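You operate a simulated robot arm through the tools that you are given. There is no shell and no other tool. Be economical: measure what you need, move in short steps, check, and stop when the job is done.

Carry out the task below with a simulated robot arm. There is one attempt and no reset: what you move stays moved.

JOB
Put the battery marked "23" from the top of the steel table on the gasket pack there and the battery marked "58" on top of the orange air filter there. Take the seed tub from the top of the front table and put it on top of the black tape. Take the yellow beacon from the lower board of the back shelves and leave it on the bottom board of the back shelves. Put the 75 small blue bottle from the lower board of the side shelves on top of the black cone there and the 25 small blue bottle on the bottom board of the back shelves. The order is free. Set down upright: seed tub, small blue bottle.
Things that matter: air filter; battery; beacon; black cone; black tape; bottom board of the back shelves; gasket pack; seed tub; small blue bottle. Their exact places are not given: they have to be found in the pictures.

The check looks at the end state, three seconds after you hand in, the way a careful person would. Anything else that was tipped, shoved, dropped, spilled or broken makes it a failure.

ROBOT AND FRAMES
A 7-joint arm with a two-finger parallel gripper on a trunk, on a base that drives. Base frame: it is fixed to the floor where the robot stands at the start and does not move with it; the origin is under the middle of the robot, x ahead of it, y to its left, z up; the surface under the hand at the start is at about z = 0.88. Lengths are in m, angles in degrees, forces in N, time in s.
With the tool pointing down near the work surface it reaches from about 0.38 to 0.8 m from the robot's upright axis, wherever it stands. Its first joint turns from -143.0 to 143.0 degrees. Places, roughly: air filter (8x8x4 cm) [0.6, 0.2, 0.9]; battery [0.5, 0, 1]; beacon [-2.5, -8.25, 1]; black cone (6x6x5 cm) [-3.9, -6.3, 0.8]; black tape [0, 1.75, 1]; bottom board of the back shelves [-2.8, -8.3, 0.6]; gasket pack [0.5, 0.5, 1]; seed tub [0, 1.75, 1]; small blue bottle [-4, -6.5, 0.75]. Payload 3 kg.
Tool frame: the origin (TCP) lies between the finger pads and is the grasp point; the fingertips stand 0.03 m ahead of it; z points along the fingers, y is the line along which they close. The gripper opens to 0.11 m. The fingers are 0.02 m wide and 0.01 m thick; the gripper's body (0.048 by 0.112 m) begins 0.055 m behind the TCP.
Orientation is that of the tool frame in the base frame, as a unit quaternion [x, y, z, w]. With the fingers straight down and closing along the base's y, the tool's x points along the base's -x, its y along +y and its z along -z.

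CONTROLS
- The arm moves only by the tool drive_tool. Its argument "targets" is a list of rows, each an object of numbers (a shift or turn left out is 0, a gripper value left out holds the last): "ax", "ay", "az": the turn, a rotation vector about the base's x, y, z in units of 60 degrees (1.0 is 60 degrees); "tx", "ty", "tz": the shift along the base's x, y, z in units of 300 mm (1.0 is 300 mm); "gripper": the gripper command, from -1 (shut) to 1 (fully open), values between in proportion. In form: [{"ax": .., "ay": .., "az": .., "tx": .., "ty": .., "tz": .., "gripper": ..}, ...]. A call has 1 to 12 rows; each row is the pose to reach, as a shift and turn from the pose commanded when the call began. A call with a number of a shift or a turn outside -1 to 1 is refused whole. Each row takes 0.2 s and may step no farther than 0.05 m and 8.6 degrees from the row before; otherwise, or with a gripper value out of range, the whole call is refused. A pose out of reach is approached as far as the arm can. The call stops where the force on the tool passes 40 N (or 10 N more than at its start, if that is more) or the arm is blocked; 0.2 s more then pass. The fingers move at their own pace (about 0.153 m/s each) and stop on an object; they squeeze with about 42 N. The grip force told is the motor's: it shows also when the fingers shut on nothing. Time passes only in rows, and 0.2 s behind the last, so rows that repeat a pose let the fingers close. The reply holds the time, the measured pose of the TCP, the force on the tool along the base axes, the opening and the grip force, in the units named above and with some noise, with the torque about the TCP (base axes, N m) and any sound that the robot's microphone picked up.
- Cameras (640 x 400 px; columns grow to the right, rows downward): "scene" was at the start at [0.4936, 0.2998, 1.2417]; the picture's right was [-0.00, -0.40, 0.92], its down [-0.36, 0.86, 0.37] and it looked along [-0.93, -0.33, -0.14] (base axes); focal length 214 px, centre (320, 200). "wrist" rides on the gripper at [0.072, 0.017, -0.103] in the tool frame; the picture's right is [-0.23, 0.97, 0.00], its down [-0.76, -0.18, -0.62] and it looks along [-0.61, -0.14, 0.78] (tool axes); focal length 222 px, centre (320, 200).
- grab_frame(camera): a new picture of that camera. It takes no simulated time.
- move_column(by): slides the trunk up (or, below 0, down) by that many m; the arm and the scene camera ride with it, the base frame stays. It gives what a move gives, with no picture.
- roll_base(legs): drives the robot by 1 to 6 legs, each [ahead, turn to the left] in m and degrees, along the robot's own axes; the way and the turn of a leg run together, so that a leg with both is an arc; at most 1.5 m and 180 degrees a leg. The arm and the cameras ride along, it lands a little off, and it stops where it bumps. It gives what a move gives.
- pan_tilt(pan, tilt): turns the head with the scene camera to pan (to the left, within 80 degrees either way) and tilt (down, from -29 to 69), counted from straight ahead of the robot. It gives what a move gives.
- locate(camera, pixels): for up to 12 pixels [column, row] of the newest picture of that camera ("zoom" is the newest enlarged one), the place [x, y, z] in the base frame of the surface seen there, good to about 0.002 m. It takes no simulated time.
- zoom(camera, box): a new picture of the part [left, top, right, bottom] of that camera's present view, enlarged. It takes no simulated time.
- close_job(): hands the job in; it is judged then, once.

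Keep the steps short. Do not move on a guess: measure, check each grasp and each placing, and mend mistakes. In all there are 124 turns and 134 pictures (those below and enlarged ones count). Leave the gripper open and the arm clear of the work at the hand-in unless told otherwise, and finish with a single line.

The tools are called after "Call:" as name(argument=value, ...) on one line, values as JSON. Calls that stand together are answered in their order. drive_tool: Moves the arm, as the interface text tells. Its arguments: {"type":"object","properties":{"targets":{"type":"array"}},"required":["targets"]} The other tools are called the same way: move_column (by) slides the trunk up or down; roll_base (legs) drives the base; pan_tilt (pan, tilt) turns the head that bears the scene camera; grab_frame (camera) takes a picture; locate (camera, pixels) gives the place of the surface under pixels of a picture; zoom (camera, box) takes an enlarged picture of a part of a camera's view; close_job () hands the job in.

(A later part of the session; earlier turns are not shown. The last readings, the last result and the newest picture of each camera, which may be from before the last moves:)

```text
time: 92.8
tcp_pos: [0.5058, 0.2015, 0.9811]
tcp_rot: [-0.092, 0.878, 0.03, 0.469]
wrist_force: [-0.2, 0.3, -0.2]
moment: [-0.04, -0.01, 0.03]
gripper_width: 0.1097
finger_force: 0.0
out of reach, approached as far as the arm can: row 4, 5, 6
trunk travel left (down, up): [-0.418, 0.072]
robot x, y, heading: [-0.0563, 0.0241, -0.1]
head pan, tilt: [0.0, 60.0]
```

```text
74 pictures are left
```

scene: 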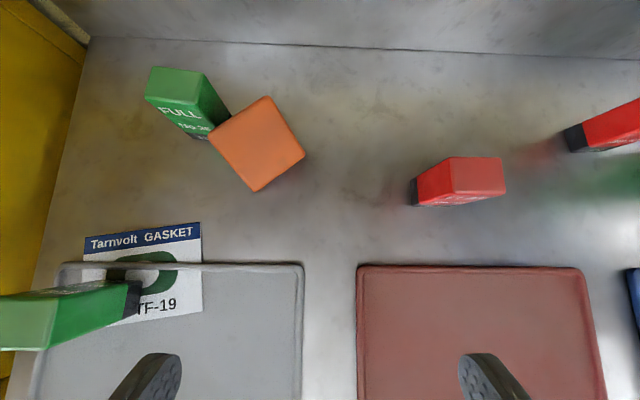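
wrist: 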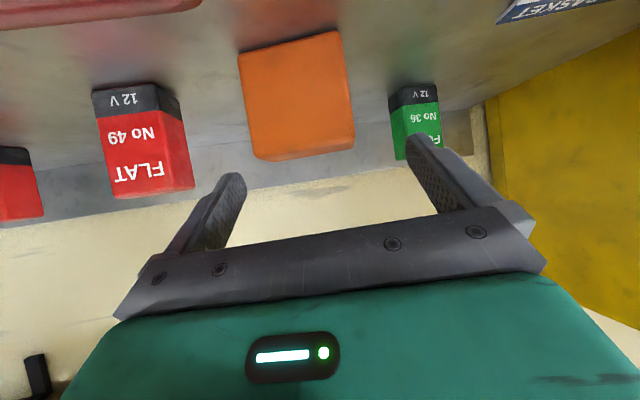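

The filter stands on edge. Now I raise the hand and swing it past upright for the second grip (first half).

Call:
drive_tool(targets=[{"ax": -0.0262, "ay": 0.1355, "tz": 0.08}, {"ax": -0.0524, "ay": 0.271, "tz": 0.18}, {"ax": -0.0786, "ay": 0.4065, "tz": 0.28}, {"ax": -0.105, "ay": 0.542, "tz": 0.35}, {"ax": -0.131, "ay": 0.6775, "tz": 0.35, "tx": 0.05}, {"ax": -0.131, "ay": 0.6775, "tz": 0.35, "tx": 0.05}])

Call:
grab_frame(camera="wrist")

```text
time: 94.2
tcp_pos: [0.5189, 0.203, 1.0895]
tcp_rot: [-0.108, 0.986, 0.003, 0.127]
wrist_force: [0.0, 0.6, 0.6]
moment: [0.01, 0.03, -0.02]
gripper_width: 0.1098
finger_force: 0.0
trunk travel left (down, up): [-0.418, 0.072]
robot x, y, heading: [-0.0603, 0.0232, 0.1]
head pan, tilt: [0.0, 60.0]
```

```text
73 pictures are left
```

wrist: 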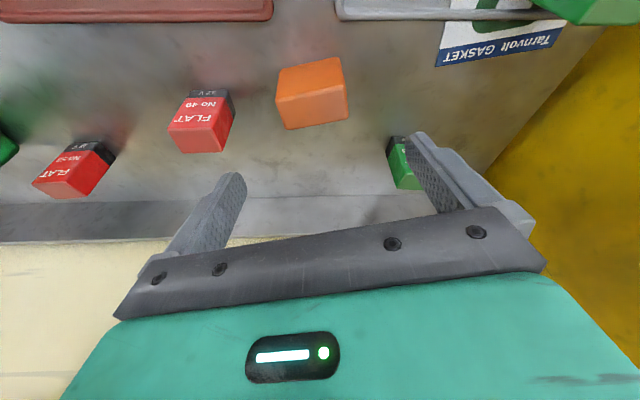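

Call:
zoom(camera="wrist", box=[260, 45, 365, 140])

Call:
locate(camera="wrist", pixels=[[281, 100], [342, 90], [346, 114], [287, 126], [315, 108]])

```text
4.21 times, centred on (312, 92) of wrist
```

zoom: 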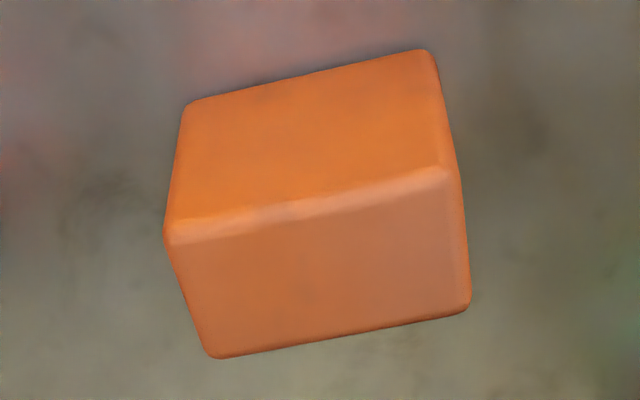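

```text
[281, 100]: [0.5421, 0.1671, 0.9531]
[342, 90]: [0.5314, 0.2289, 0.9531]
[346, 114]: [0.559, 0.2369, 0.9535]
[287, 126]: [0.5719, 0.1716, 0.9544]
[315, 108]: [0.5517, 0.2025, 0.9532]
```

Filter centre is (0.551, 0.2015), top 0.953. I swing to 15° past upright above it, then lower and grip.

Call:
drive_tool(targets=[{"ax": -0.025, "ay": 0.121, "tx": 0.03, "tz": -0.05}, {"ax": -0.05, "ay": 0.242, "tx": 0.06, "tz": -0.1}, {"ax": -0.075, "ay": 0.363, "tx": 0.1, "tz": -0.15}, {"ax": -0.099, "ay": 0.485, "tx": 0.133, "tz": -0.22}, {"ax": -0.099, "ay": 0.485, "tx": 0.133, "tz": -0.33}, {"ax": -0.099, "ay": 0.485, "tx": 0.133, "tz": -0.44}, {"ax": -0.099, "ay": 0.485, "tx": 0.133, "tz": -0.555}, {"ax": -0.099, "ay": 0.485, "tx": 0.133, "tz": -0.555}])

Call:
grab_frame(camera="wrist")

```text
time: 96.0
tcp_pos: [0.559, 0.2008, 0.9239]
tcp_rot: [-0.11, 0.985, -0.023, -0.13]
wrist_force: [0.2, -0.5, 0.2]
moment: [0.01, -0.01, 0.0]
gripper_width: 0.1102
finger_force: 0.0
trunk travel left (down, up): [-0.418, 0.072]
robot x, y, heading: [-0.0551, 0.0225, 0.0]
head pan, tilt: [0.0, 60.0]
```

```text
71 pictures are left
```

wrist: 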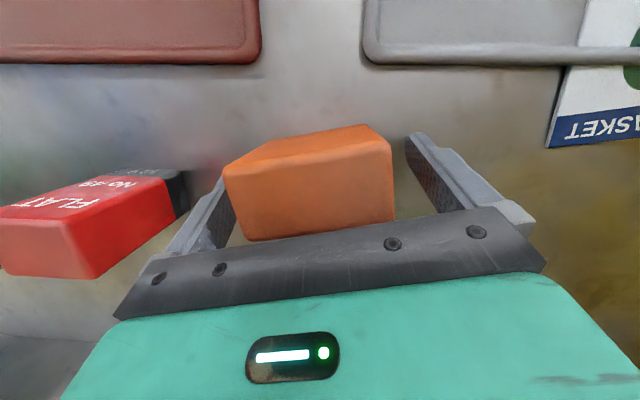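

Filter is between the fingers; closing.

Call:
drive_tool(targets=[{"gripper": -1}, {"gripper": -1}, {"gripper": -1}, {"tz": 0.1}, {"tz": 0.25}, {"tz": 0.35}, {"tz": 0.35}])

```text
time: 97.7
tcp_pos: [0.5578, 0.2035, 1.0292]
tcp_rot: [-0.109, 0.985, -0.022, -0.13]
wrist_force: [-0.7, 1.4, -1.0]
moment: [0.02, 0.01, -0.02]
gripper_width: 0.0736
finger_force: 41.5
trunk travel left (down, up): [-0.418, 0.072]
robot x, y, heading: [-0.0584, 0.0187, -0.1]
head pan, tilt: [0.0, 60.0]
```

Gripped and lifted. I swing it 75° forward toward flat, pleats up.

Call:
drive_tool(targets=[{"ax": 0.0306, "ay": -0.1355}, {"ax": 0.0612, "ay": -0.271}, {"ax": 0.0918, "ay": -0.4065}, {"ax": 0.1224, "ay": -0.542}, {"ax": 0.153, "ay": -0.6775}])

Call:
drive_tool(targets=[{"ax": 0.0306, "ay": -0.1355, "tx": 0.07}, {"ax": 0.0612, "ay": -0.271, "tx": 0.14, "ty": -0.02}, {"ax": 0.0918, "ay": -0.4065, "tx": 0.2, "ty": -0.04}, {"ax": 0.1224, "ay": -0.542, "tx": 0.259, "ty": -0.07}, {"ax": 0.1224, "ay": -0.542, "tx": 0.259, "ty": -0.07}])

Call:
grab_frame(camera="wrist")

```text
time: 98.8
tcp_pos: [0.5608, 0.2034, 1.0279]
tcp_rot: [-0.105, 0.967, 0.02, 0.231]
wrist_force: [0.0, 0.0, 0.0]
moment: [0.02, 0.0, 0.0]
gripper_width: 0.0737
finger_force: 41.7
trunk travel left (down, up): [-0.418, 0.072]
robot x, y, heading: [-0.0578, 0.0209, -0.0]
head pan, tilt: [0.0, 60.0]
```

```text
time: 100.0
tcp_pos: [0.6396, 0.1813, 1.0258]
tcp_rot: [-0.092, 0.861, 0.051, 0.497]
wrist_force: [0.9, 0.2, -1.0]
moment: [0.03, -0.02, 0.0]
gripper_width: 0.0736
finger_force: 41.9
trunk travel left (down, up): [-0.418, 0.072]
robot x, y, heading: [-0.054, 0.0192, -0.0]
head pan, tilt: [0.0, 60.0]
```

```text
70 pictures are left
```

wrist: 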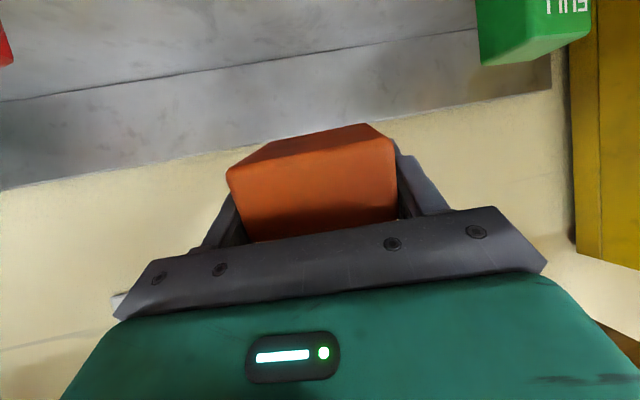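

I lower until the far edge touches.

Call:
drive_tool(targets=[{"tz": -0.12}, {"tz": -0.24}, {"tz": -0.32}, {"tz": -0.345}, {"tz": -0.36}, {"tz": -0.36}])

```text
time: 101.5
tcp_pos: [0.6391, 0.181, 0.9189]
tcp_rot: [-0.092, 0.862, 0.05, 0.496]
wrist_force: [-0.3, -0.7, -0.3]
moment: [0.0, -0.02, -0.01]
gripper_width: 0.0736
finger_force: 41.5
trunk travel left (down, up): [-0.418, 0.072]
robot x, y, heading: [-0.0516, 0.0197, 0.1]
head pan, tilt: [0.0, 60.0]
```

Call:
drive_tool(targets=[{"ax": 0.008, "ay": -0.035, "tz": -0.008}, {"ax": 0.016, "ay": -0.07, "tz": -0.016}, {"ax": 0.016, "ay": -0.07, "tz": -0.023}, {"ax": 0.016, "ay": -0.07, "tz": -0.023}])

```text
time: 102.0
tcp_pos: [0.6398, 0.1858, 0.9196]
tcp_rot: [-0.091, 0.845, 0.055, 0.524]
wrist_force: [-4.1, 9.3, 9.1]
moment: [0.08, 1.58, -1.51]
gripper_width: 0.0732
finger_force: 42.1
trunk travel left (down, up): [-0.418, 0.072]
robot x, y, heading: [-0.0561, 0.0204, 0.0]
head pan, tilt: [0.0, 60.0]
stopped in row 2: the force on the tool passed its limit at 55 N (the readings are from after the stop); the commanded pose is now the measured one
```

Far edge touches. I open and retreat.

Call:
drive_tool(targets=[{"gripper": 0.6}, {"gripper": 1}, {"gripper": 1}, {"tx": -0.13, "ty": -0.028, "tz": 0.066}, {"tx": -0.26, "ty": -0.056, "tz": 0.13}, {"tx": -0.29, "ty": -0.06, "tz": 0.25, "ay": 0.12}, {"tx": -0.31, "ty": -0.06, "tz": 0.36, "ay": 0.24}, {"tx": -0.33, "ty": -0.06, "tz": 0.48, "ay": 0.37}])

Call:
pan_tilt(pan=0, tilt=25)

Call:
grab_frame(camera="scene")

Call:
grab_frame(camera="wrist")

```text
time: 103.8
tcp_pos: [0.5419, 0.1656, 1.0623]
tcp_rot: [-0.078, 0.931, 0.071, 0.349]
wrist_force: [-0.2, -0.6, 0.4]
moment: [0.01, 0.0, -0.04]
gripper_width: 0.1099
finger_force: 0.1
trunk travel left (down, up): [-0.418, 0.072]
robot x, y, heading: [-0.0572, 0.0197, 0.1]
head pan, tilt: [0.0, 60.0]
```

```text
time: 104.8
tcp_pos: [0.5429, 0.1643, 1.0622]
tcp_rot: [-0.078, 0.93, 0.071, 0.351]
wrist_force: [0.7, -0.5, -1.0]
moment: [-0.02, 0.03, -0.05]
gripper_width: 0.1101
finger_force: 0.0
trunk travel left (down, up): [-0.418, 0.072]
robot x, y, heading: [-0.0556, 0.0228, -0.1]
head pan, tilt: [0.0, 25.0]
```

```text
69 pictures are left
```

scene: 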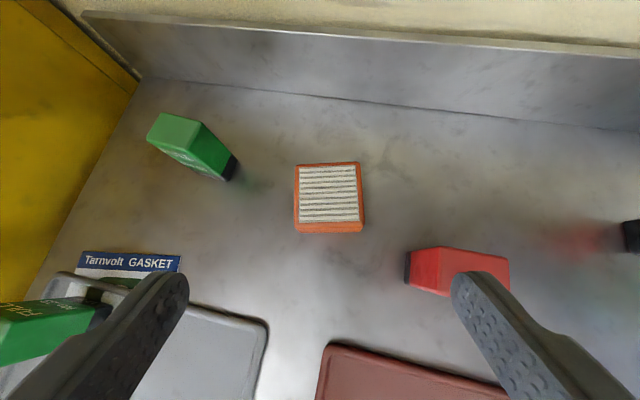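

```text
68 pictures are left
```

wrist: 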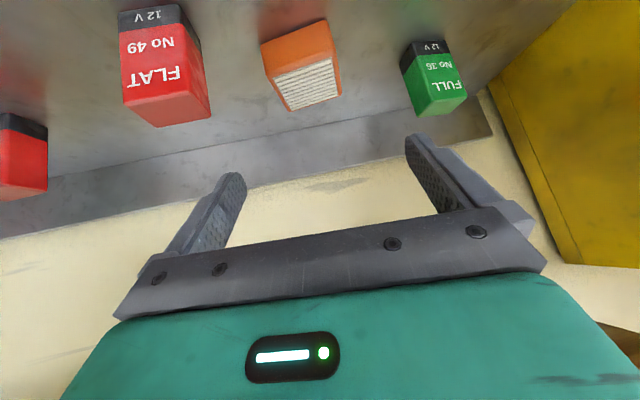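

Excellent: filter flat, pleats up. Measure it.

Call:
locate(camera="scene", pixels=[[298, 168], [358, 165], [362, 220], [297, 222], [330, 195], [470, 255], [625, 235]])

```text
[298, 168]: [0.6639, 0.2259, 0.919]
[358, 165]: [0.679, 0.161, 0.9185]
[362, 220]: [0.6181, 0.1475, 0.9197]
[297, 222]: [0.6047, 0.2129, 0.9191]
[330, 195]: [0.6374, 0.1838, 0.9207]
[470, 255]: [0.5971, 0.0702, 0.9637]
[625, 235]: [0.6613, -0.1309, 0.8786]
```

The filter is back at its original place. Now battery 58: I move right to y ≈ −0.14 at this height, turning the yaw back to 0.

Call:
drive_tool(targets=[{"ty": -0.143, "az": -0.027}, {"ty": -0.286, "az": -0.054}, {"ty": -0.429, "az": -0.081}, {"ty": -0.572, "az": -0.108}, {"ty": -0.715, "az": -0.135}, {"ty": -0.858, "az": -0.162}, {"ty": -1, "az": -0.19, "gripper": 0.5}, {"ty": -1, "az": -0.19, "gripper": 0.5}])

Call:
pan_tilt(pan=0, tilt=30)

Call:
grab_frame(camera="scene")

```text
time: 106.6
tcp_pos: [0.5419, -0.1376, 1.0619]
tcp_rot: [0.015, 0.934, 0.035, 0.356]
wrist_force: [-0.5, -0.9, -0.5]
moment: [0.03, 0.02, -0.02]
gripper_width: 0.0825
finger_force: 0.1
trunk travel left (down, up): [-0.418, 0.072]
robot x, y, heading: [-0.0562, 0.0235, 0.2]
head pan, tilt: [0.0, 25.0]
```

```text
time: 107.3
tcp_pos: [0.5406, -0.137, 1.0637]
tcp_rot: [0.015, 0.934, 0.035, 0.355]
wrist_force: [0.3, 0.6, 0.0]
moment: [0.01, 0.0, -0.01]
gripper_width: 0.0826
finger_force: 0.0
trunk travel left (down, up): [-0.418, 0.072]
robot x, y, heading: [-0.0567, 0.0216, -0.1]
head pan, tilt: [0.0, 30.0]
```

```text
67 pictures are left
```

scene: 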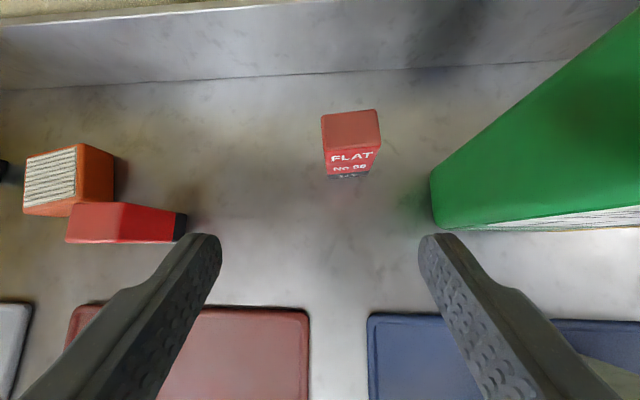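

Call:
locate(camera="scene", pixels=[[324, 117], [376, 111], [379, 143], [326, 150], [350, 130]])

```text
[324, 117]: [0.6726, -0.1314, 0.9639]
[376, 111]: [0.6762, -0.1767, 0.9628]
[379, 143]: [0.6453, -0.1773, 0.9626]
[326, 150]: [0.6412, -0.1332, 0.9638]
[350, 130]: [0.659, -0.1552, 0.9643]
```

58's centre is (0.659, −0.155). I keep the 41° tilt, move above it and lower, then grip.

Call:
drive_tool(targets=[{"tx": 0.13, "ty": -0.02, "az": 0.035}, {"tx": 0.26, "ty": -0.04, "az": 0.07}, {"tx": 0.393, "ty": -0.06, "az": 0.07}, {"tx": 0.393, "ty": -0.06, "az": 0.07, "tz": -0.12}, {"tx": 0.393, "ty": -0.06, "az": 0.07, "tz": -0.2}, {"tx": 0.393, "ty": -0.06, "az": 0.07, "tz": -0.2}])

Call:
grab_frame(camera="wrist")

```text
time: 108.7
tcp_pos: [0.6572, -0.1521, 1.0002]
tcp_rot: [-0.019, 0.934, 0.048, 0.353]
wrist_force: [-0.1, 0.0, 0.0]
moment: [0.01, 0.04, 0.01]
gripper_width: 0.0829
finger_force: 0.1
trunk travel left (down, up): [-0.418, 0.072]
robot x, y, heading: [-0.0563, 0.0202, 0.1]
head pan, tilt: [0.0, 30.0]
```

```text
66 pictures are left
```

wrist: 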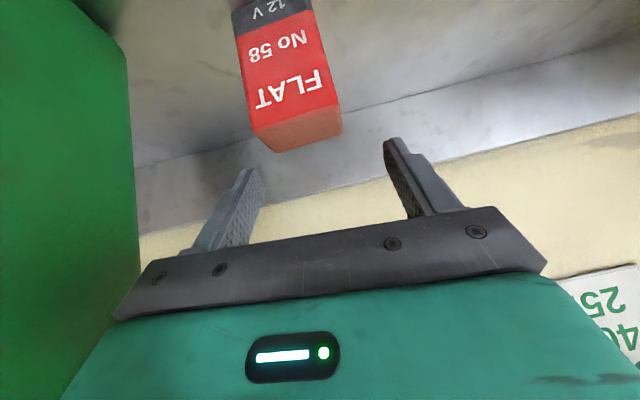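

Call:
drive_tool(targets=[{"ty": -0.01, "tx": 0.006, "tz": -0.08}, {"ty": -0.01, "tx": 0.006, "tz": -0.16}, {"ty": -0.01, "tx": 0.006, "tz": -0.217}, {"ty": -0.01, "tx": 0.006, "tz": -0.217}, {"ty": -0.01, "tx": 0.006, "tz": -0.217, "gripper": -1}, {"ty": -0.01, "tx": 0.006, "tz": -0.217, "gripper": -1}, {"ty": -0.01, "tx": 0.006, "tz": -0.217, "gripper": -1}])

```text
time: 110.3
tcp_pos: [0.6608, -0.1553, 0.9383]
tcp_rot: [-0.018, 0.934, 0.048, 0.354]
wrist_force: [0.9, -2.6, 3.0]
moment: [-0.26, -0.18, -0.03]
gripper_width: 0.05
finger_force: 42.0
trunk travel left (down, up): [-0.418, 0.072]
robot x, y, heading: [-0.056, 0.0198, 0.2]
head pan, tilt: [0.0, 30.0]
```

Held. I lift and carry it left to above the filter.

Call:
drive_tool(targets=[{"tz": 0.13}, {"tz": 0.26}, {"tz": 0.34}, {"tz": 0.34, "ty": 0.15}, {"tz": 0.34, "ty": 0.3}, {"tz": 0.34, "ty": 0.45}, {"tz": 0.34, "ty": 0.6, "tx": -0.02}, {"tz": 0.34, "ty": 0.75, "tx": -0.04}, {"tz": 0.34, "ty": 0.9, "tx": -0.056}, {"tz": 0.34, "ty": 1, "tx": -0.056}])

Call:
drive_tool(targets=[{"ty": 0.08}, {"ty": 0.141}, {"ty": 0.141, "tz": -0.08}, {"ty": 0.141, "tz": -0.15}, {"ty": 0.141, "tz": -0.15}])

Call:
grab_frame(camera="wrist")

Call:
grab_frame(camera="scene")

```text
time: 112.5
tcp_pos: [0.645, 0.1453, 1.0368]
tcp_rot: [-0.019, 0.934, 0.049, 0.353]
wrist_force: [-0.2, 0.1, -3.9]
moment: [0.02, 0.02, -0.01]
gripper_width: 0.0496
finger_force: 41.9
trunk travel left (down, up): [-0.418, 0.072]
robot x, y, heading: [-0.0554, 0.0194, 0.1]
head pan, tilt: [0.0, 30.0]
```

```text
time: 113.7
tcp_pos: [0.6443, 0.1883, 0.9933]
tcp_rot: [-0.018, 0.934, 0.048, 0.354]
wrist_force: [-0.7, 0.1, -2.4]
moment: [-0.01, -0.02, 0.0]
gripper_width: 0.0499
finger_force: 42.0
trunk travel left (down, up): [-0.418, 0.072]
robot x, y, heading: [-0.0537, 0.0226, -0.1]
head pan, tilt: [0.0, 30.0]
```

```text
65 pictures are left
```

wrist: 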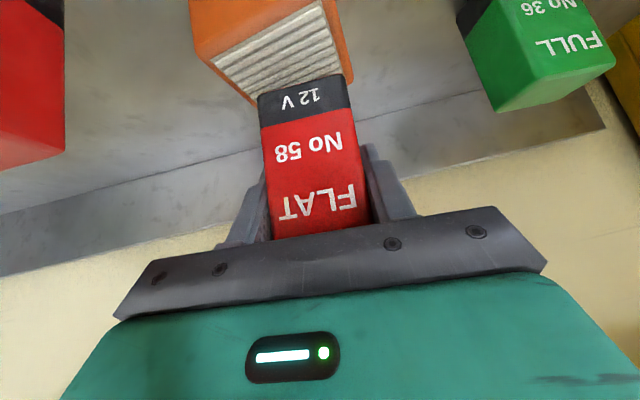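

```text
64 pictures are left
```

scene: 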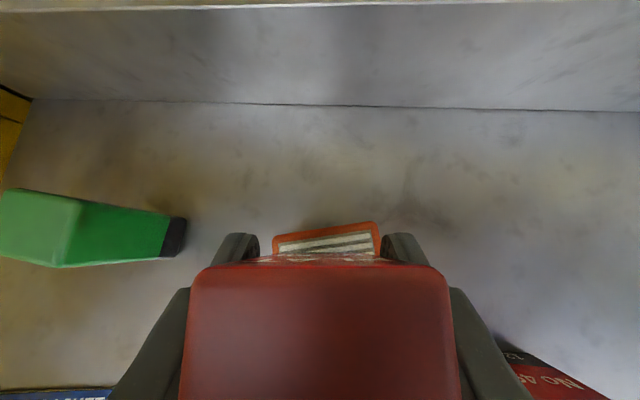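

Aligned over the filter. I lower to contact.

Call:
drive_tool(targets=[{"tz": -0.03}, {"tz": -0.044}, {"tz": -0.05}, {"tz": -0.05}])

```text
time: 114.7
tcp_pos: [0.6429, 0.1878, 0.9783]
tcp_rot: [-0.019, 0.934, 0.049, 0.354]
wrist_force: [-0.1, 0.8, -2.5]
moment: [0.0, 0.0, 0.0]
gripper_width: 0.0501
finger_force: 42.1
trunk travel left (down, up): [-0.418, 0.072]
robot x, y, heading: [-0.0563, 0.0188, 0.2]
head pan, tilt: [0.0, 30.0]
```

Call:
drive_tool(targets=[{"tz": -0.006}, {"tz": -0.01}, {"tz": -0.01}])

```text
time: 115.5
tcp_pos: [0.6434, 0.1886, 0.9764]
tcp_rot: [-0.019, 0.933, 0.049, 0.355]
wrist_force: [1.2, 2.9, 3.3]
moment: [-0.01, -0.08, 0.03]
gripper_width: 0.0498
finger_force: 42.1
trunk travel left (down, up): [-0.418, 0.072]
robot x, y, heading: [-0.06, 0.0189, -0.2]
head pan, tilt: [0.0, 30.0]
```

Contact. I open, retreat along the fingers, and check.

Call:
drive_tool(targets=[{"gripper": 1}, {"gripper": 1}, {"tx": -0.08, "tz": 0.09}, {"tx": -0.18, "tz": 0.2}, {"tx": -0.29, "tz": 0.3}, {"tx": -0.4, "tz": 0.35}, {"tx": -0.5, "tz": 0.4}])

Call:
grab_frame(camera="scene")

Call:
grab_frame(camera="wrist")

```text
time: 117.1
tcp_pos: [0.4926, 0.1851, 1.0977]
tcp_rot: [-0.019, 0.934, 0.049, 0.355]
wrist_force: [0.7, -1.1, 0.0]
moment: [0.01, 0.01, -0.03]
gripper_width: 0.1102
finger_force: 0.0
trunk travel left (down, up): [-0.418, 0.072]
robot x, y, heading: [-0.0549, 0.0218, 0.2]
head pan, tilt: [0.0, 30.0]
```

```text
63 pictures are left
```

scene: 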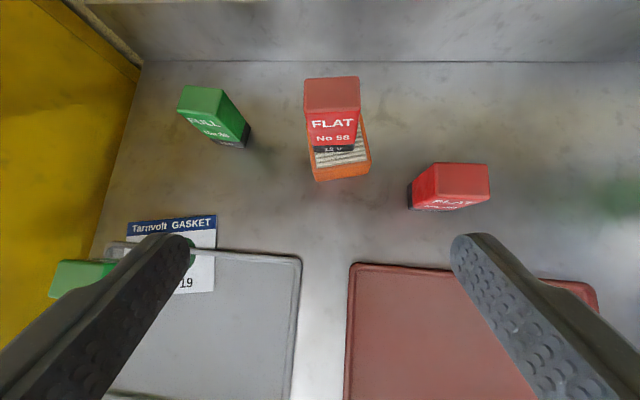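

```text
62 pictures are left
```

wrist: 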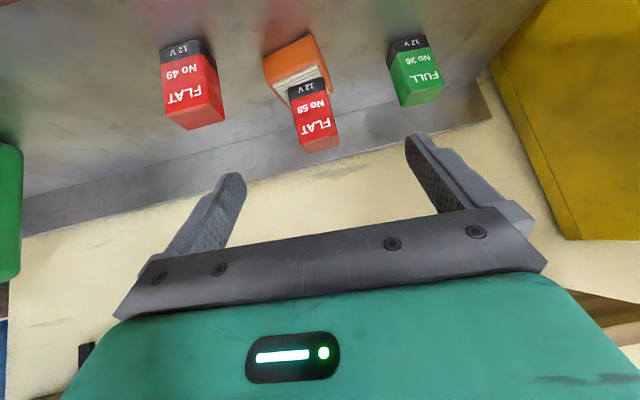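

Both batteries are placed and the rest stands. Next the front table: I back off 0.5 m, turn left 90° and look ahead.

Call:
roll_base(legs=[[-0.5, 0], [0, 90]])

Call:
pan_tilt(pan=0, tilt=-29)

Call:
grab_frame(camera="scene")

```text
time: 123.9
tcp_pos: [-0.7111, 0.5662, 1.0967]
tcp_rot: [0.677, -0.643, -0.286, -0.215]
wrist_force: [0.0, 0.2, 0.5]
moment: [-0.03, 0.02, 0.03]
gripper_width: 0.11
finger_force: 0.1
trunk travel left (down, up): [-0.418, 0.072]
robot x, y, heading: [-0.4884, 0.0182, 90.4]
head pan, tilt: [0.0, 30.0]
```

```text
time: 125.2
tcp_pos: [-0.7119, 0.5661, 1.097]
tcp_rot: [0.677, -0.644, -0.285, -0.214]
wrist_force: [-0.4, -0.8, -0.4]
moment: [0.02, 0.04, 0.01]
gripper_width: 0.11
finger_force: 0.1
trunk travel left (down, up): [-0.418, 0.072]
robot x, y, heading: [-0.4878, 0.0221, 90.4]
head pan, tilt: [0.0, -28.6]
```

```text
61 pictures are left
```

scene: 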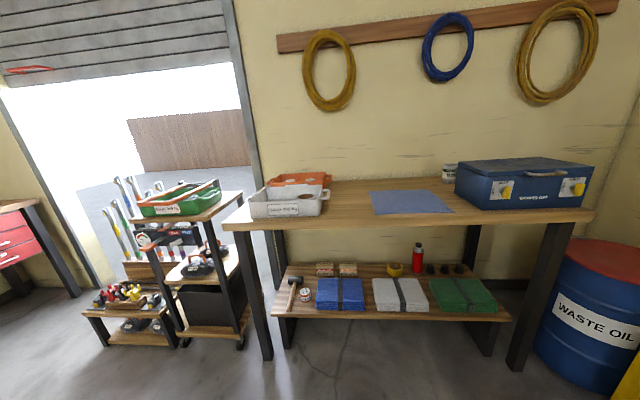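

The front table is in view: a small white tub at (450,172) beside the blue case. I zoom and locate.

Call:
zoom(camera="scene", box=[225, 145, 605, 320])

Call:
locate(camera="scene", pixels=[[450, 172], [410, 200], [230, 225], [590, 217], [300, 180], [290, 205], [500, 190], [395, 270], [430, 268], [458, 268]])

```text
1.68 times, centred on (415, 232) of scene
```

zoom: 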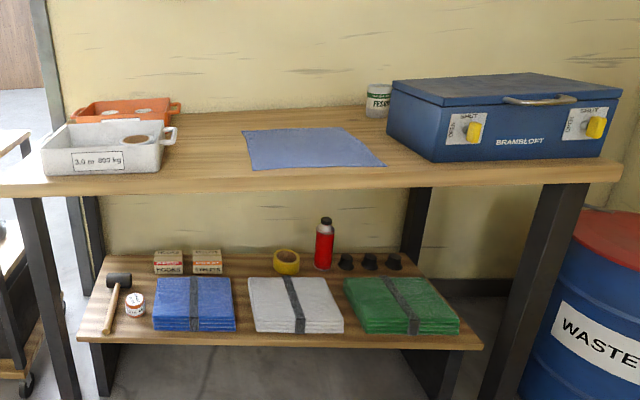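

```text
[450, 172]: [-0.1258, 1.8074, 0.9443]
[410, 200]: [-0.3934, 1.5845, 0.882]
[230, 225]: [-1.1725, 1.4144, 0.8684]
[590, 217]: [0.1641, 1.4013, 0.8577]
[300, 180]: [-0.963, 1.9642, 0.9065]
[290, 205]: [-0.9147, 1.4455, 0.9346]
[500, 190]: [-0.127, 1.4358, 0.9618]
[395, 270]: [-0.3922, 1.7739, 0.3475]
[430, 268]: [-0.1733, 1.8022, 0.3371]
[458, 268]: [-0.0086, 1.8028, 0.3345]
```

The tub stands at (−0.126, 1.807). I drive to about (−0.13, 1.03) facing the table: turn right 19.5°, ahead 1.07, turn back.

Call:
roll_base(legs=[[0, -19.9], [1.07, 0], [0, 19.5]])

Call:
pan_tilt(pan=-20, tilt=5)

Call:
grab_frame(camera="scene")

```text
time: 132.8
tcp_pos: [-0.2944, 1.5824, 1.0978]
tcp_rot: [-0.657, 0.664, 0.279, 0.223]
wrist_force: [1.0, 0.0, 0.6]
moment: [0.0, 0.02, 0.04]
gripper_width: 0.1101
finger_force: 0.1
trunk travel left (down, up): [-0.418, 0.072]
robot x, y, heading: [-0.0954, 1.0188, 86.8]
head pan, tilt: [0.0, -28.6]
```

```text
time: 133.8
tcp_pos: [-0.295, 1.5796, 1.0974]
tcp_rot: [-0.656, 0.665, 0.279, 0.224]
wrist_force: [-0.4, -0.1, -1.0]
moment: [-0.02, -0.01, 0.01]
gripper_width: 0.11
finger_force: 0.1
trunk travel left (down, up): [-0.418, 0.072]
robot x, y, heading: [-0.0968, 1.0208, 86.7]
head pan, tilt: [-20.0, 5.0]
```

```text
59 pictures are left
```

scene: 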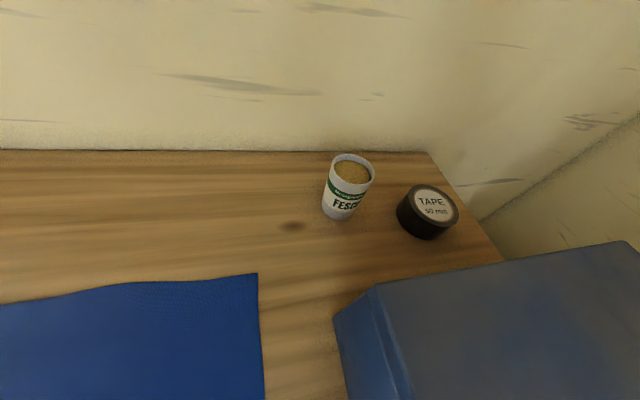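

The open tub with seeds ("FESC…") and the black tape behind the case are in view. I measure both.

Call:
zoom(camera="scene", box=[300, 140, 480, 250])

Call:
locate(camera="scene", pixels=[[336, 163], [373, 170], [350, 157], [352, 188], [352, 172], [340, 212], [412, 197], [458, 204], [438, 186], [430, 220], [435, 203], [480, 280]])

```text
3.56 times, centred on (390, 195) of scene
```

zoom: 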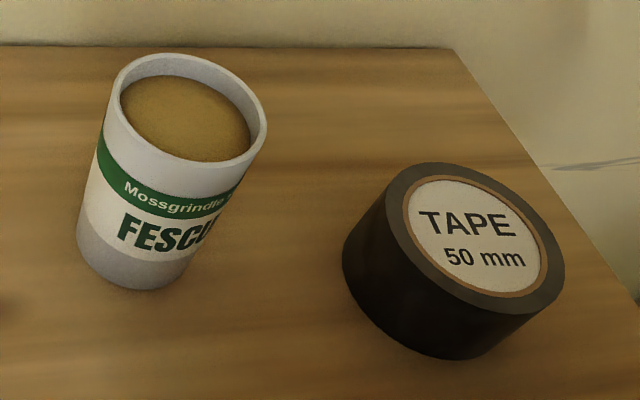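

```text
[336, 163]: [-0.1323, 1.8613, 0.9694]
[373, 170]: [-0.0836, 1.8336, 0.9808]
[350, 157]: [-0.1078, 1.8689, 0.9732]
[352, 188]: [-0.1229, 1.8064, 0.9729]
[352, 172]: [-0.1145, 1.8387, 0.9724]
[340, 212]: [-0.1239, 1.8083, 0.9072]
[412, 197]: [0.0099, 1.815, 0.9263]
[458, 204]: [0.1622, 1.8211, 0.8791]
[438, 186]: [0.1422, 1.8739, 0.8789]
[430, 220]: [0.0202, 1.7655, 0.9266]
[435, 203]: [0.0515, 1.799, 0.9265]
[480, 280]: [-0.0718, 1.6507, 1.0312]
```

Tub centre ≈ (−0.113, 1.838), rim z 0.978; tape centre (0.051, 1.798), top 0.9265. I bring the hand to 27° tilt and move above the tub.

Call:
pan_tilt(pan=0, tilt=50)

Call:
drive_tool(targets=[{"ty": 0.12, "ax": -0.082, "ay": -0.025}, {"ty": 0.26, "ax": -0.164, "ay": -0.05}, {"ty": 0.4, "ax": -0.245, "ay": -0.075}, {"ty": 0.53, "tx": 0.08, "ax": -0.245, "ay": -0.075}, {"ty": 0.64, "tx": 0.2, "ax": -0.245, "ay": -0.075}, {"ty": 0.74, "tx": 0.32, "ax": -0.245, "ay": -0.075}, {"ty": 0.8, "tx": 0.46, "ax": -0.245, "ay": -0.075}, {"ty": 0.857, "tx": 0.6, "ax": -0.245, "ay": -0.075}, {"ty": 0.857, "tx": 0.607, "ax": -0.245, "ay": -0.075}])

Call:
grab_frame(camera="wrist")

Call:
grab_frame(camera="scene")

```text
time: 134.9
tcp_pos: [-0.2938, 1.5803, 1.0976]
tcp_rot: [-0.657, 0.664, 0.279, 0.223]
wrist_force: [-0.6, -0.8, 0.3]
moment: [0.02, -0.01, -0.02]
gripper_width: 0.1101
finger_force: 0.0
trunk travel left (down, up): [-0.418, 0.072]
robot x, y, heading: [-0.0957, 1.0189, 87.0]
head pan, tilt: [0.0, 50.0]
```

```text
time: 136.9
tcp_pos: [-0.1103, 1.8398, 1.0958]
tcp_rot: [0.691, -0.685, -0.165, -0.164]
wrist_force: [0.9, 0.4, 0.0]
moment: [-0.01, 0.03, 0.02]
gripper_width: 0.1101
finger_force: 0.1
trunk travel left (down, up): [-0.418, 0.072]
robot x, y, heading: [-0.0977, 1.0227, 86.5]
head pan, tilt: [0.0, 50.0]
```

```text
57 pictures are left
```

wrist: 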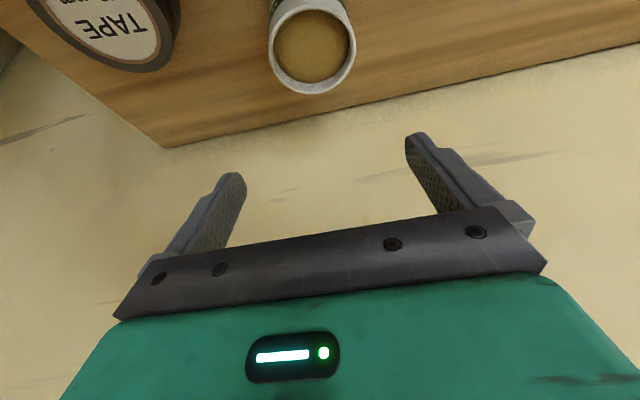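

```text
56 pictures are left
```

scene: 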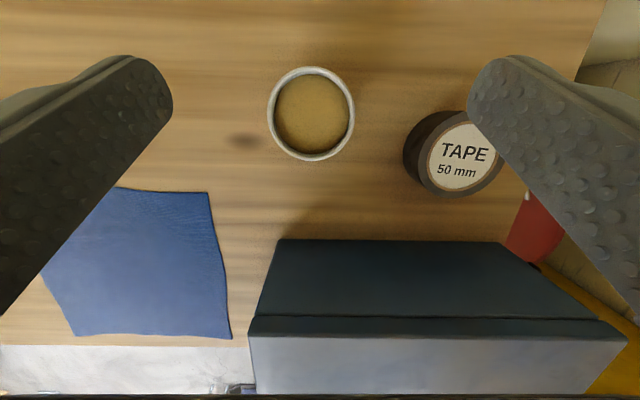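

Clear view. I measure the tub rim in both pictures.

Call:
locate(camera="scene", pixels=[[270, 112], [352, 112], [311, 70], [311, 157], [311, 112], [420, 150], [463, 155], [450, 190]])

Call:
locate(camera="wrist", pixels=[[272, 50], [352, 50], [312, 92], [312, 45]])

```text
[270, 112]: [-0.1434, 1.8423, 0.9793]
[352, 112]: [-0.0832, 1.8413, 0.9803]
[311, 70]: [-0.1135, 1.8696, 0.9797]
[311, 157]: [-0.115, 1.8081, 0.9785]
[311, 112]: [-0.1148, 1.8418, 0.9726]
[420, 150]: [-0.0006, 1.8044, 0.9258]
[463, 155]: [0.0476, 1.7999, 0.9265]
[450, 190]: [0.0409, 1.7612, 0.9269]
```

```text
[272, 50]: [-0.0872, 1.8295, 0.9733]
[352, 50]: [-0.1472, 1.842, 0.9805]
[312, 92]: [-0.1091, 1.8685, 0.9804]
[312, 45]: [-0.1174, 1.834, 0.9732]
```

Tub centre (−0.1137, 1.839). I lower to z 0.95 and grip.

Call:
drive_tool(targets=[{"tx": -0.011, "tz": -0.13}, {"tx": -0.011, "tz": -0.26}, {"tx": -0.011, "tz": -0.38}, {"tx": -0.011, "tz": -0.486}, {"tx": -0.011, "tz": -0.486}, {"tx": -0.011, "tz": -0.486, "gripper": -1}, {"tx": -0.011, "tz": -0.486, "gripper": -1}, {"tx": -0.011, "tz": -0.486, "gripper": -1}])

```text
time: 138.7
tcp_pos: [-0.1172, 1.8379, 0.9491]
tcp_rot: [0.689, -0.686, -0.165, -0.163]
wrist_force: [1.1, 0.7, 1.6]
moment: [0.09, 0.04, -0.01]
gripper_width: 0.0664
finger_force: 42.3
trunk travel left (down, up): [-0.418, 0.072]
robot x, y, heading: [-0.0948, 1.0214, 86.7]
head pan, tilt: [0.0, 50.0]
```

Held. I lift 8 cm gently and carry it over the tape.

Call:
drive_tool(targets=[{"tz": 0.06}, {"tz": 0.14}, {"tz": 0.22}, {"tz": 0.27}, {"tz": 0.27, "tx": 0.08, "ty": -0.02}, {"tz": 0.27, "tx": 0.18, "ty": -0.05}, {"tz": 0.27, "tx": 0.28, "ty": -0.08}, {"tz": 0.27, "tx": 0.38, "ty": -0.11}, {"tz": 0.27, "tx": 0.48, "ty": -0.13}, {"tz": 0.27, "tx": 0.553, "ty": -0.13}, {"tz": 0.27, "tx": 0.553, "ty": -0.13}])

Call:
grab_frame(camera="scene")

Call:
grab_frame(camera="wrist")

```text
time: 141.1
tcp_pos: [0.0534, 1.8009, 1.0326]
tcp_rot: [0.69, -0.685, -0.165, -0.164]
wrist_force: [0.7, 0.8, -2.0]
moment: [-0.02, 0.02, 0.02]
gripper_width: 0.0665
finger_force: 42.3
trunk travel left (down, up): [-0.418, 0.072]
robot x, y, heading: [-0.0962, 1.0231, 86.5]
head pan, tilt: [0.0, 50.0]
```

```text
55 pictures are left
```

scene: 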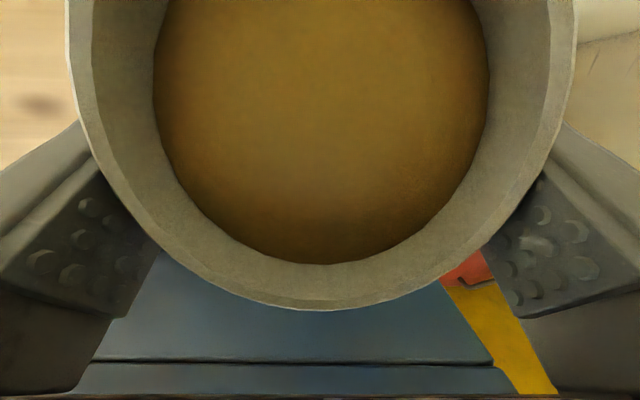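

```text
54 pictures are left
```

wrist: 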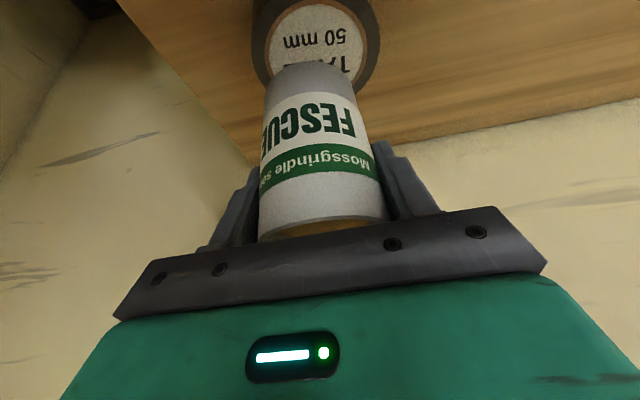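

Above the tape. I lower in small steps to contact.

Call:
drive_tool(targets=[{"tx": -0.008, "tz": -0.05}, {"tx": -0.01, "tz": -0.09}, {"tx": -0.01, "tz": -0.11}, {"tx": -0.01, "tz": -0.12}, {"tx": -0.01, "tz": -0.12}])

```text
time: 142.3
tcp_pos: [0.048, 1.8005, 0.9983]
tcp_rot: [0.69, -0.685, -0.167, -0.166]
wrist_force: [1.1, 3.7, 17.5]
moment: [-0.05, -0.05, 0.03]
gripper_width: 0.0663
finger_force: 42.2
trunk travel left (down, up): [-0.418, 0.072]
robot x, y, heading: [-0.0965, 1.018, 86.6]
head pan, tilt: [0.0, 50.0]
```

Contact. I open and retreat up-and-back.

Call:
drive_tool(targets=[{"tz": 0.004}, {"tz": 0.004, "gripper": 1}, {"tz": 0.004, "gripper": 1}, {"ty": -0.05, "tz": 0.1}, {"ty": -0.11, "tz": 0.22}, {"ty": -0.18, "tz": 0.34}, {"ty": -0.3, "tz": 0.4}, {"ty": -0.44, "tz": 0.42}])

Call:
pan_tilt(pan=0, tilt=10)

Call:
grab_frame(camera="scene")

```text
time: 144.1
tcp_pos: [0.0459, 1.6654, 1.1213]
tcp_rot: [0.69, -0.685, -0.165, -0.165]
wrist_force: [-0.7, 0.6, 0.0]
moment: [-0.03, 0.03, 0.0]
gripper_width: 0.1101
finger_force: 0.0
trunk travel left (down, up): [-0.418, 0.072]
robot x, y, heading: [-0.0929, 1.0226, 86.7]
head pan, tilt: [0.0, 50.0]
```

```text
time: 145.2
tcp_pos: [0.0452, 1.6668, 1.1205]
tcp_rot: [0.691, -0.685, -0.165, -0.163]
wrist_force: [-0.9, -0.2, -0.1]
moment: [-0.01, -0.03, -0.03]
gripper_width: 0.1099
finger_force: 0.0
trunk travel left (down, up): [-0.418, 0.072]
robot x, y, heading: [-0.0955, 1.0202, 86.7]
head pan, tilt: [0.0, 10.0]
```

```text
53 pictures are left
```

scene: 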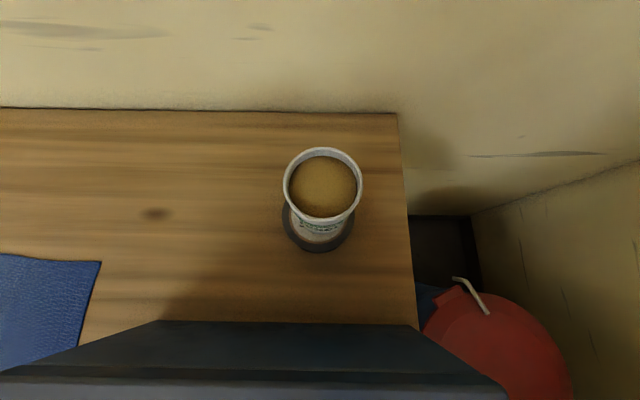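

The tub stands upright on the tape. Now the long way to the shelves: I back off, turn to face −x, and look.

Call:
roll_base(legs=[[-0.5, 0], [0, 93.3]])

Call:
drive_tool(targets=[{"ay": 0.13}, {"ay": 0.26}, {"ay": 0.39}, {"ay": 0.5}])

Call:
pan_tilt(pan=0, tilt=-20)

Call:
grab_frame(camera="scene")

```text
time: 152.1
tcp_pos: [-0.7791, 0.6583, 1.1203]
tcp_rot: [0.973, 0.011, -0.232, 0.003]
wrist_force: [0.5, 0.8, 0.4]
moment: [-0.03, 0.0, 0.01]
gripper_width: 0.1099
finger_force: 0.0
trunk travel left (down, up): [-0.418, 0.072]
robot x, y, heading: [-0.1264, 0.594, 177.3]
head pan, tilt: [0.0, 10.0]
```

```text
time: 153.1
tcp_pos: [-0.7791, 0.6594, 1.1201]
tcp_rot: [0.879, 0.011, -0.477, 0.0]
wrist_force: [0.0, 0.0, 0.1]
moment: [-0.02, -0.01, 0.06]
gripper_width: 0.1102
finger_force: 0.0
trunk travel left (down, up): [-0.418, 0.072]
robot x, y, heading: [-0.121, 0.5945, 177.5]
head pan, tilt: [0.0, 10.0]
```

```text
time: 154.0
tcp_pos: [-0.7774, 0.6577, 1.1229]
tcp_rot: [0.879, 0.012, -0.477, 0.001]
wrist_force: [0.2, -0.5, 0.2]
moment: [-0.01, 0.03, -0.03]
gripper_width: 0.1101
finger_force: 0.1
trunk travel left (down, up): [-0.418, 0.072]
robot x, y, heading: [-0.1299, 0.596, 177.7]
head pan, tilt: [0.0, -20.0]
```

```text
52 pictures are left
```

scene: 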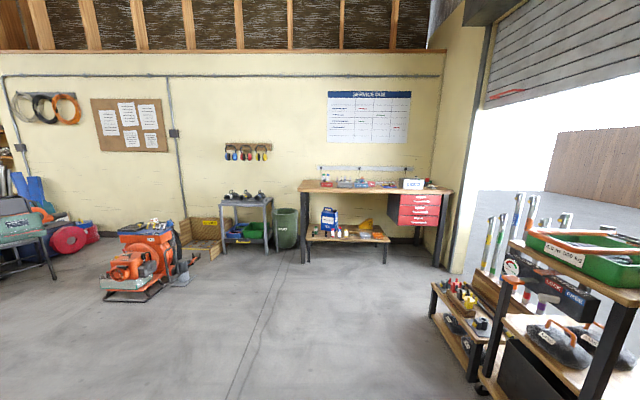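

A good driving view. I locate the obstacles, then turn left to face −y and look.

Call:
locate(camera="scene", pixels=[[130, 295], [190, 270], [30, 280], [240, 300], [10, 240]])

Call:
roll_base(legs=[[0.5, 0], [0, 92]])

Call:
grab_frame(camera="scene")

```text
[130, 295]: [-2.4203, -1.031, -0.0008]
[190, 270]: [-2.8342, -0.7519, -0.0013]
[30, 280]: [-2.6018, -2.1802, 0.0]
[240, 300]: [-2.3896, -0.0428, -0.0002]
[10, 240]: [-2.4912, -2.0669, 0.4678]
```

```text
time: 159.9
tcp_pos: [-0.8849, 0.0155, 1.1246]
tcp_rot: [0.704, 0.526, -0.387, 0.28]
wrist_force: [1.5, -0.3, -0.2]
moment: [0.03, 0.07, -0.13]
gripper_width: 0.11
finger_force: 0.0
trunk travel left (down, up): [-0.418, 0.072]
robot x, y, heading: [-0.669, 0.6377, -108.9]
head pan, tilt: [0.0, -20.0]
stopped in leg 2: the robot was blocked; the commanded pose is now the measured one
```

```text
51 pictures are left
```

scene: 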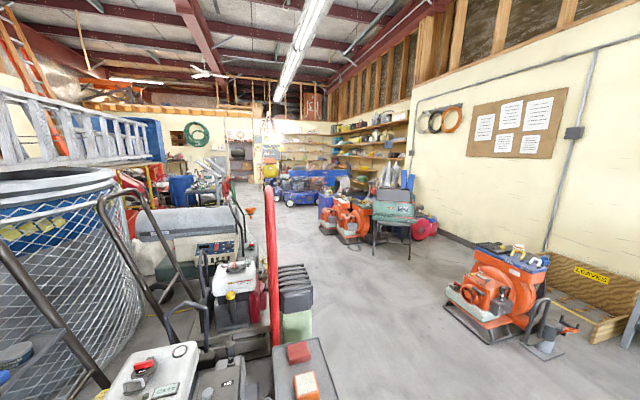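

The turn was stopped by something on the left (machines/handlebars). I turn back a little, and measure the aisle.

Call:
locate(camera="scene", pixels=[[272, 250], [272, 330], [130, 210], [300, 365], [400, 350], [480, 310], [390, 255], [345, 240], [300, 205], [260, 200], [310, 215], [350, 280]])

Call:
roll_base(legs=[[0, -12]])

```text
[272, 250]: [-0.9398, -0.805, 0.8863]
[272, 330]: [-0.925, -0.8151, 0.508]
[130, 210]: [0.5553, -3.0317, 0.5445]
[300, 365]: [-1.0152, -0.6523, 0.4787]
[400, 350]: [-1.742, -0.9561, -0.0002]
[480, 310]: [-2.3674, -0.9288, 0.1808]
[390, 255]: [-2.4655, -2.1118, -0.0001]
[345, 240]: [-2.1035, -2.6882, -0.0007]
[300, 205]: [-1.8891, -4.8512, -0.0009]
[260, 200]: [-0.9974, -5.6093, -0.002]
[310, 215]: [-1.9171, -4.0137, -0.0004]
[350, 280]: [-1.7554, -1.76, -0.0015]
```

```text
time: 161.1
tcp_pos: [-1.011, 0.0777, 1.1228]
tcp_rot: [0.756, 0.447, -0.415, 0.237]
wrist_force: [-1.3, 0.2, -0.1]
moment: [-0.02, -0.01, -0.01]
gripper_width: 0.1101
finger_force: 0.1
trunk travel left (down, up): [-0.418, 0.072]
robot x, y, heading: [-0.6607, 0.6308, -120.8]
head pan, tilt: [0.0, -20.0]
```

The aisle runs around x ≈ −1.5. I drive to (−1.5, −0.54) and turn to face −y.

Call:
roll_base(legs=[[0, -5], [1.45, 0], [0, 36]])

Call:
grab_frame(camera="scene")

```text
time: 170.6
tcp_pos: [-1.5577, -1.2026, 1.1242]
tcp_rot: [0.615, 0.628, -0.339, 0.336]
wrist_force: [0.8, -0.5, -0.4]
moment: [-0.01, -0.02, -0.01]
gripper_width: 0.1101
finger_force: 0.1
trunk travel left (down, up): [-0.418, 0.072]
robot x, y, heading: [-1.5594, -0.5482, -91.8]
head pan, tilt: [0.0, -20.0]
```

```text
50 pictures are left
```

scene: 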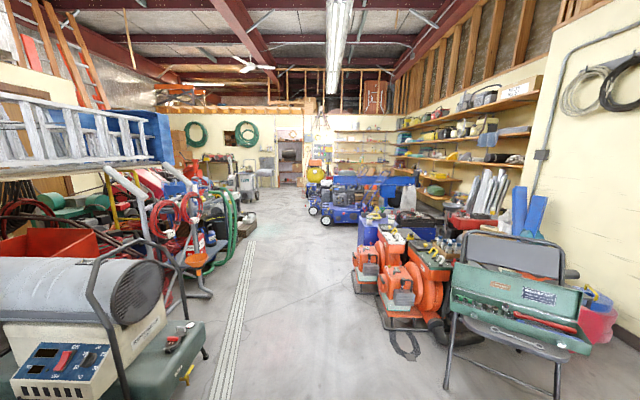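

Call:
locate(camera="scene", pixels=[[205, 350], [230, 262], [353, 290], [440, 390], [385, 315], [310, 210], [330, 218], [250, 215], [290, 190], [340, 200], [345, 150], [425, 160]])

```text
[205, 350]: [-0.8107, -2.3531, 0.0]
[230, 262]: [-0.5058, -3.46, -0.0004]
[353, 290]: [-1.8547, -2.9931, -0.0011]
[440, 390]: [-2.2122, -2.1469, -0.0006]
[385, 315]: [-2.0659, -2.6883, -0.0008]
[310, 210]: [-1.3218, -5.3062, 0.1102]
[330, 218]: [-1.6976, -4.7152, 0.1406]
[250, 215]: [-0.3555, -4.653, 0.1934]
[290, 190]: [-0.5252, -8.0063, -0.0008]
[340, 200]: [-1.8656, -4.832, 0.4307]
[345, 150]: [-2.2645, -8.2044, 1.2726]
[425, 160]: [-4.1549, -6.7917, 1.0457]
```

The aisle is clear: I follow it with two gentle headings to about (−0.85, −4.6).

Call:
roll_base(legs=[[0, 7.8], [1.0, 0], [1.0, 0], [0, 8], [1.05, 0], [1.05, 0]])

Call:
grab_frame(camera="scene")

```text
time: 191.9
tcp_pos: [-0.5825, -5.1935, 1.1238]
tcp_rot: [0.511, 0.715, -0.283, 0.385]
wrist_force: [0.4, 0.1, -0.5]
moment: [-0.02, -0.01, -0.01]
gripper_width: 0.1099
finger_force: 0.0
trunk travel left (down, up): [-0.418, 0.072]
robot x, y, heading: [-0.7869, -4.5699, -73.8]
head pan, tilt: [0.0, -20.0]
```

```text
49 pictures are left
```

scene: 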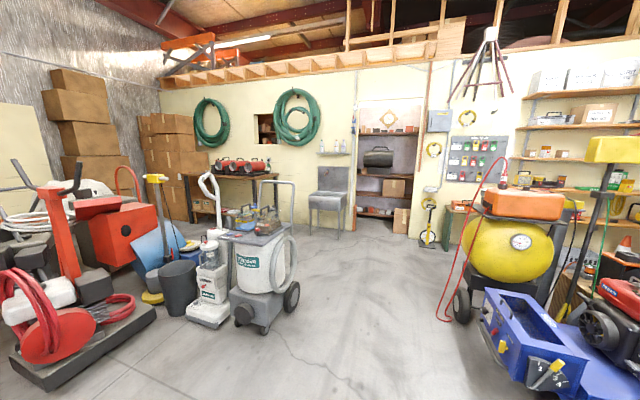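

Call:
locate(camera="scene", pixels=[[460, 315], [255, 325], [295, 305], [490, 350], [425, 245], [450, 245], [520, 400], [400, 330], [545, 225], [600, 125], [590, 200]])

```text
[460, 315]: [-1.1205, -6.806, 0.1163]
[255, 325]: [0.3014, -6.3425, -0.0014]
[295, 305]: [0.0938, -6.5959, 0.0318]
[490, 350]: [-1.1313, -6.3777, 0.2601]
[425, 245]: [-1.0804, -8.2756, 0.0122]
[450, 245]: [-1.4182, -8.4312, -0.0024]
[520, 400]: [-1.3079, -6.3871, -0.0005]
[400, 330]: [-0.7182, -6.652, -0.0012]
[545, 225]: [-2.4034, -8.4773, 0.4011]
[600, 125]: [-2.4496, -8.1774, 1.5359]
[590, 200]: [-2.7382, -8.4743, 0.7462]
```

Next: between the vacuum and the compressor to (−0.5, −6.9), then turn right to see the shelves.

Call:
roll_base(legs=[[0, -9.2], [1.2, 0], [1.15, 0], [0, -55]])

Call:
grab_frame(camera="scene")

```text
time: 206.8
tcp_pos: [-0.9868, -7.4131, 1.1246]
tcp_rot: [0.812, 0.337, -0.443, 0.177]
wrist_force: [-0.9, -0.5, 0.0]
moment: [0.03, 0.0, -0.01]
gripper_width: 0.1099
finger_force: 0.1
trunk travel left (down, up): [-0.418, 0.072]
robot x, y, heading: [-0.4905, -6.9867, -137.5]
head pan, tilt: [0.0, -20.0]
```

```text
48 pictures are left
```

scene: 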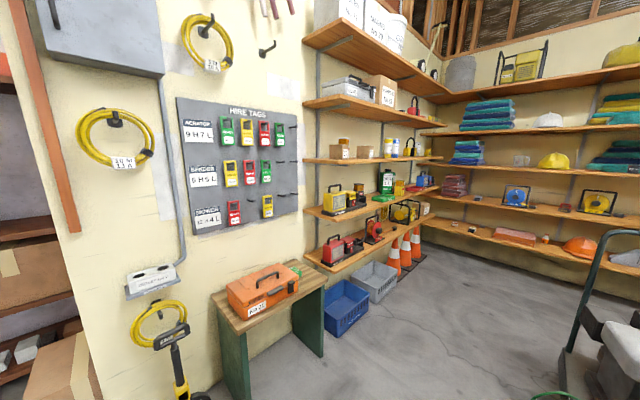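

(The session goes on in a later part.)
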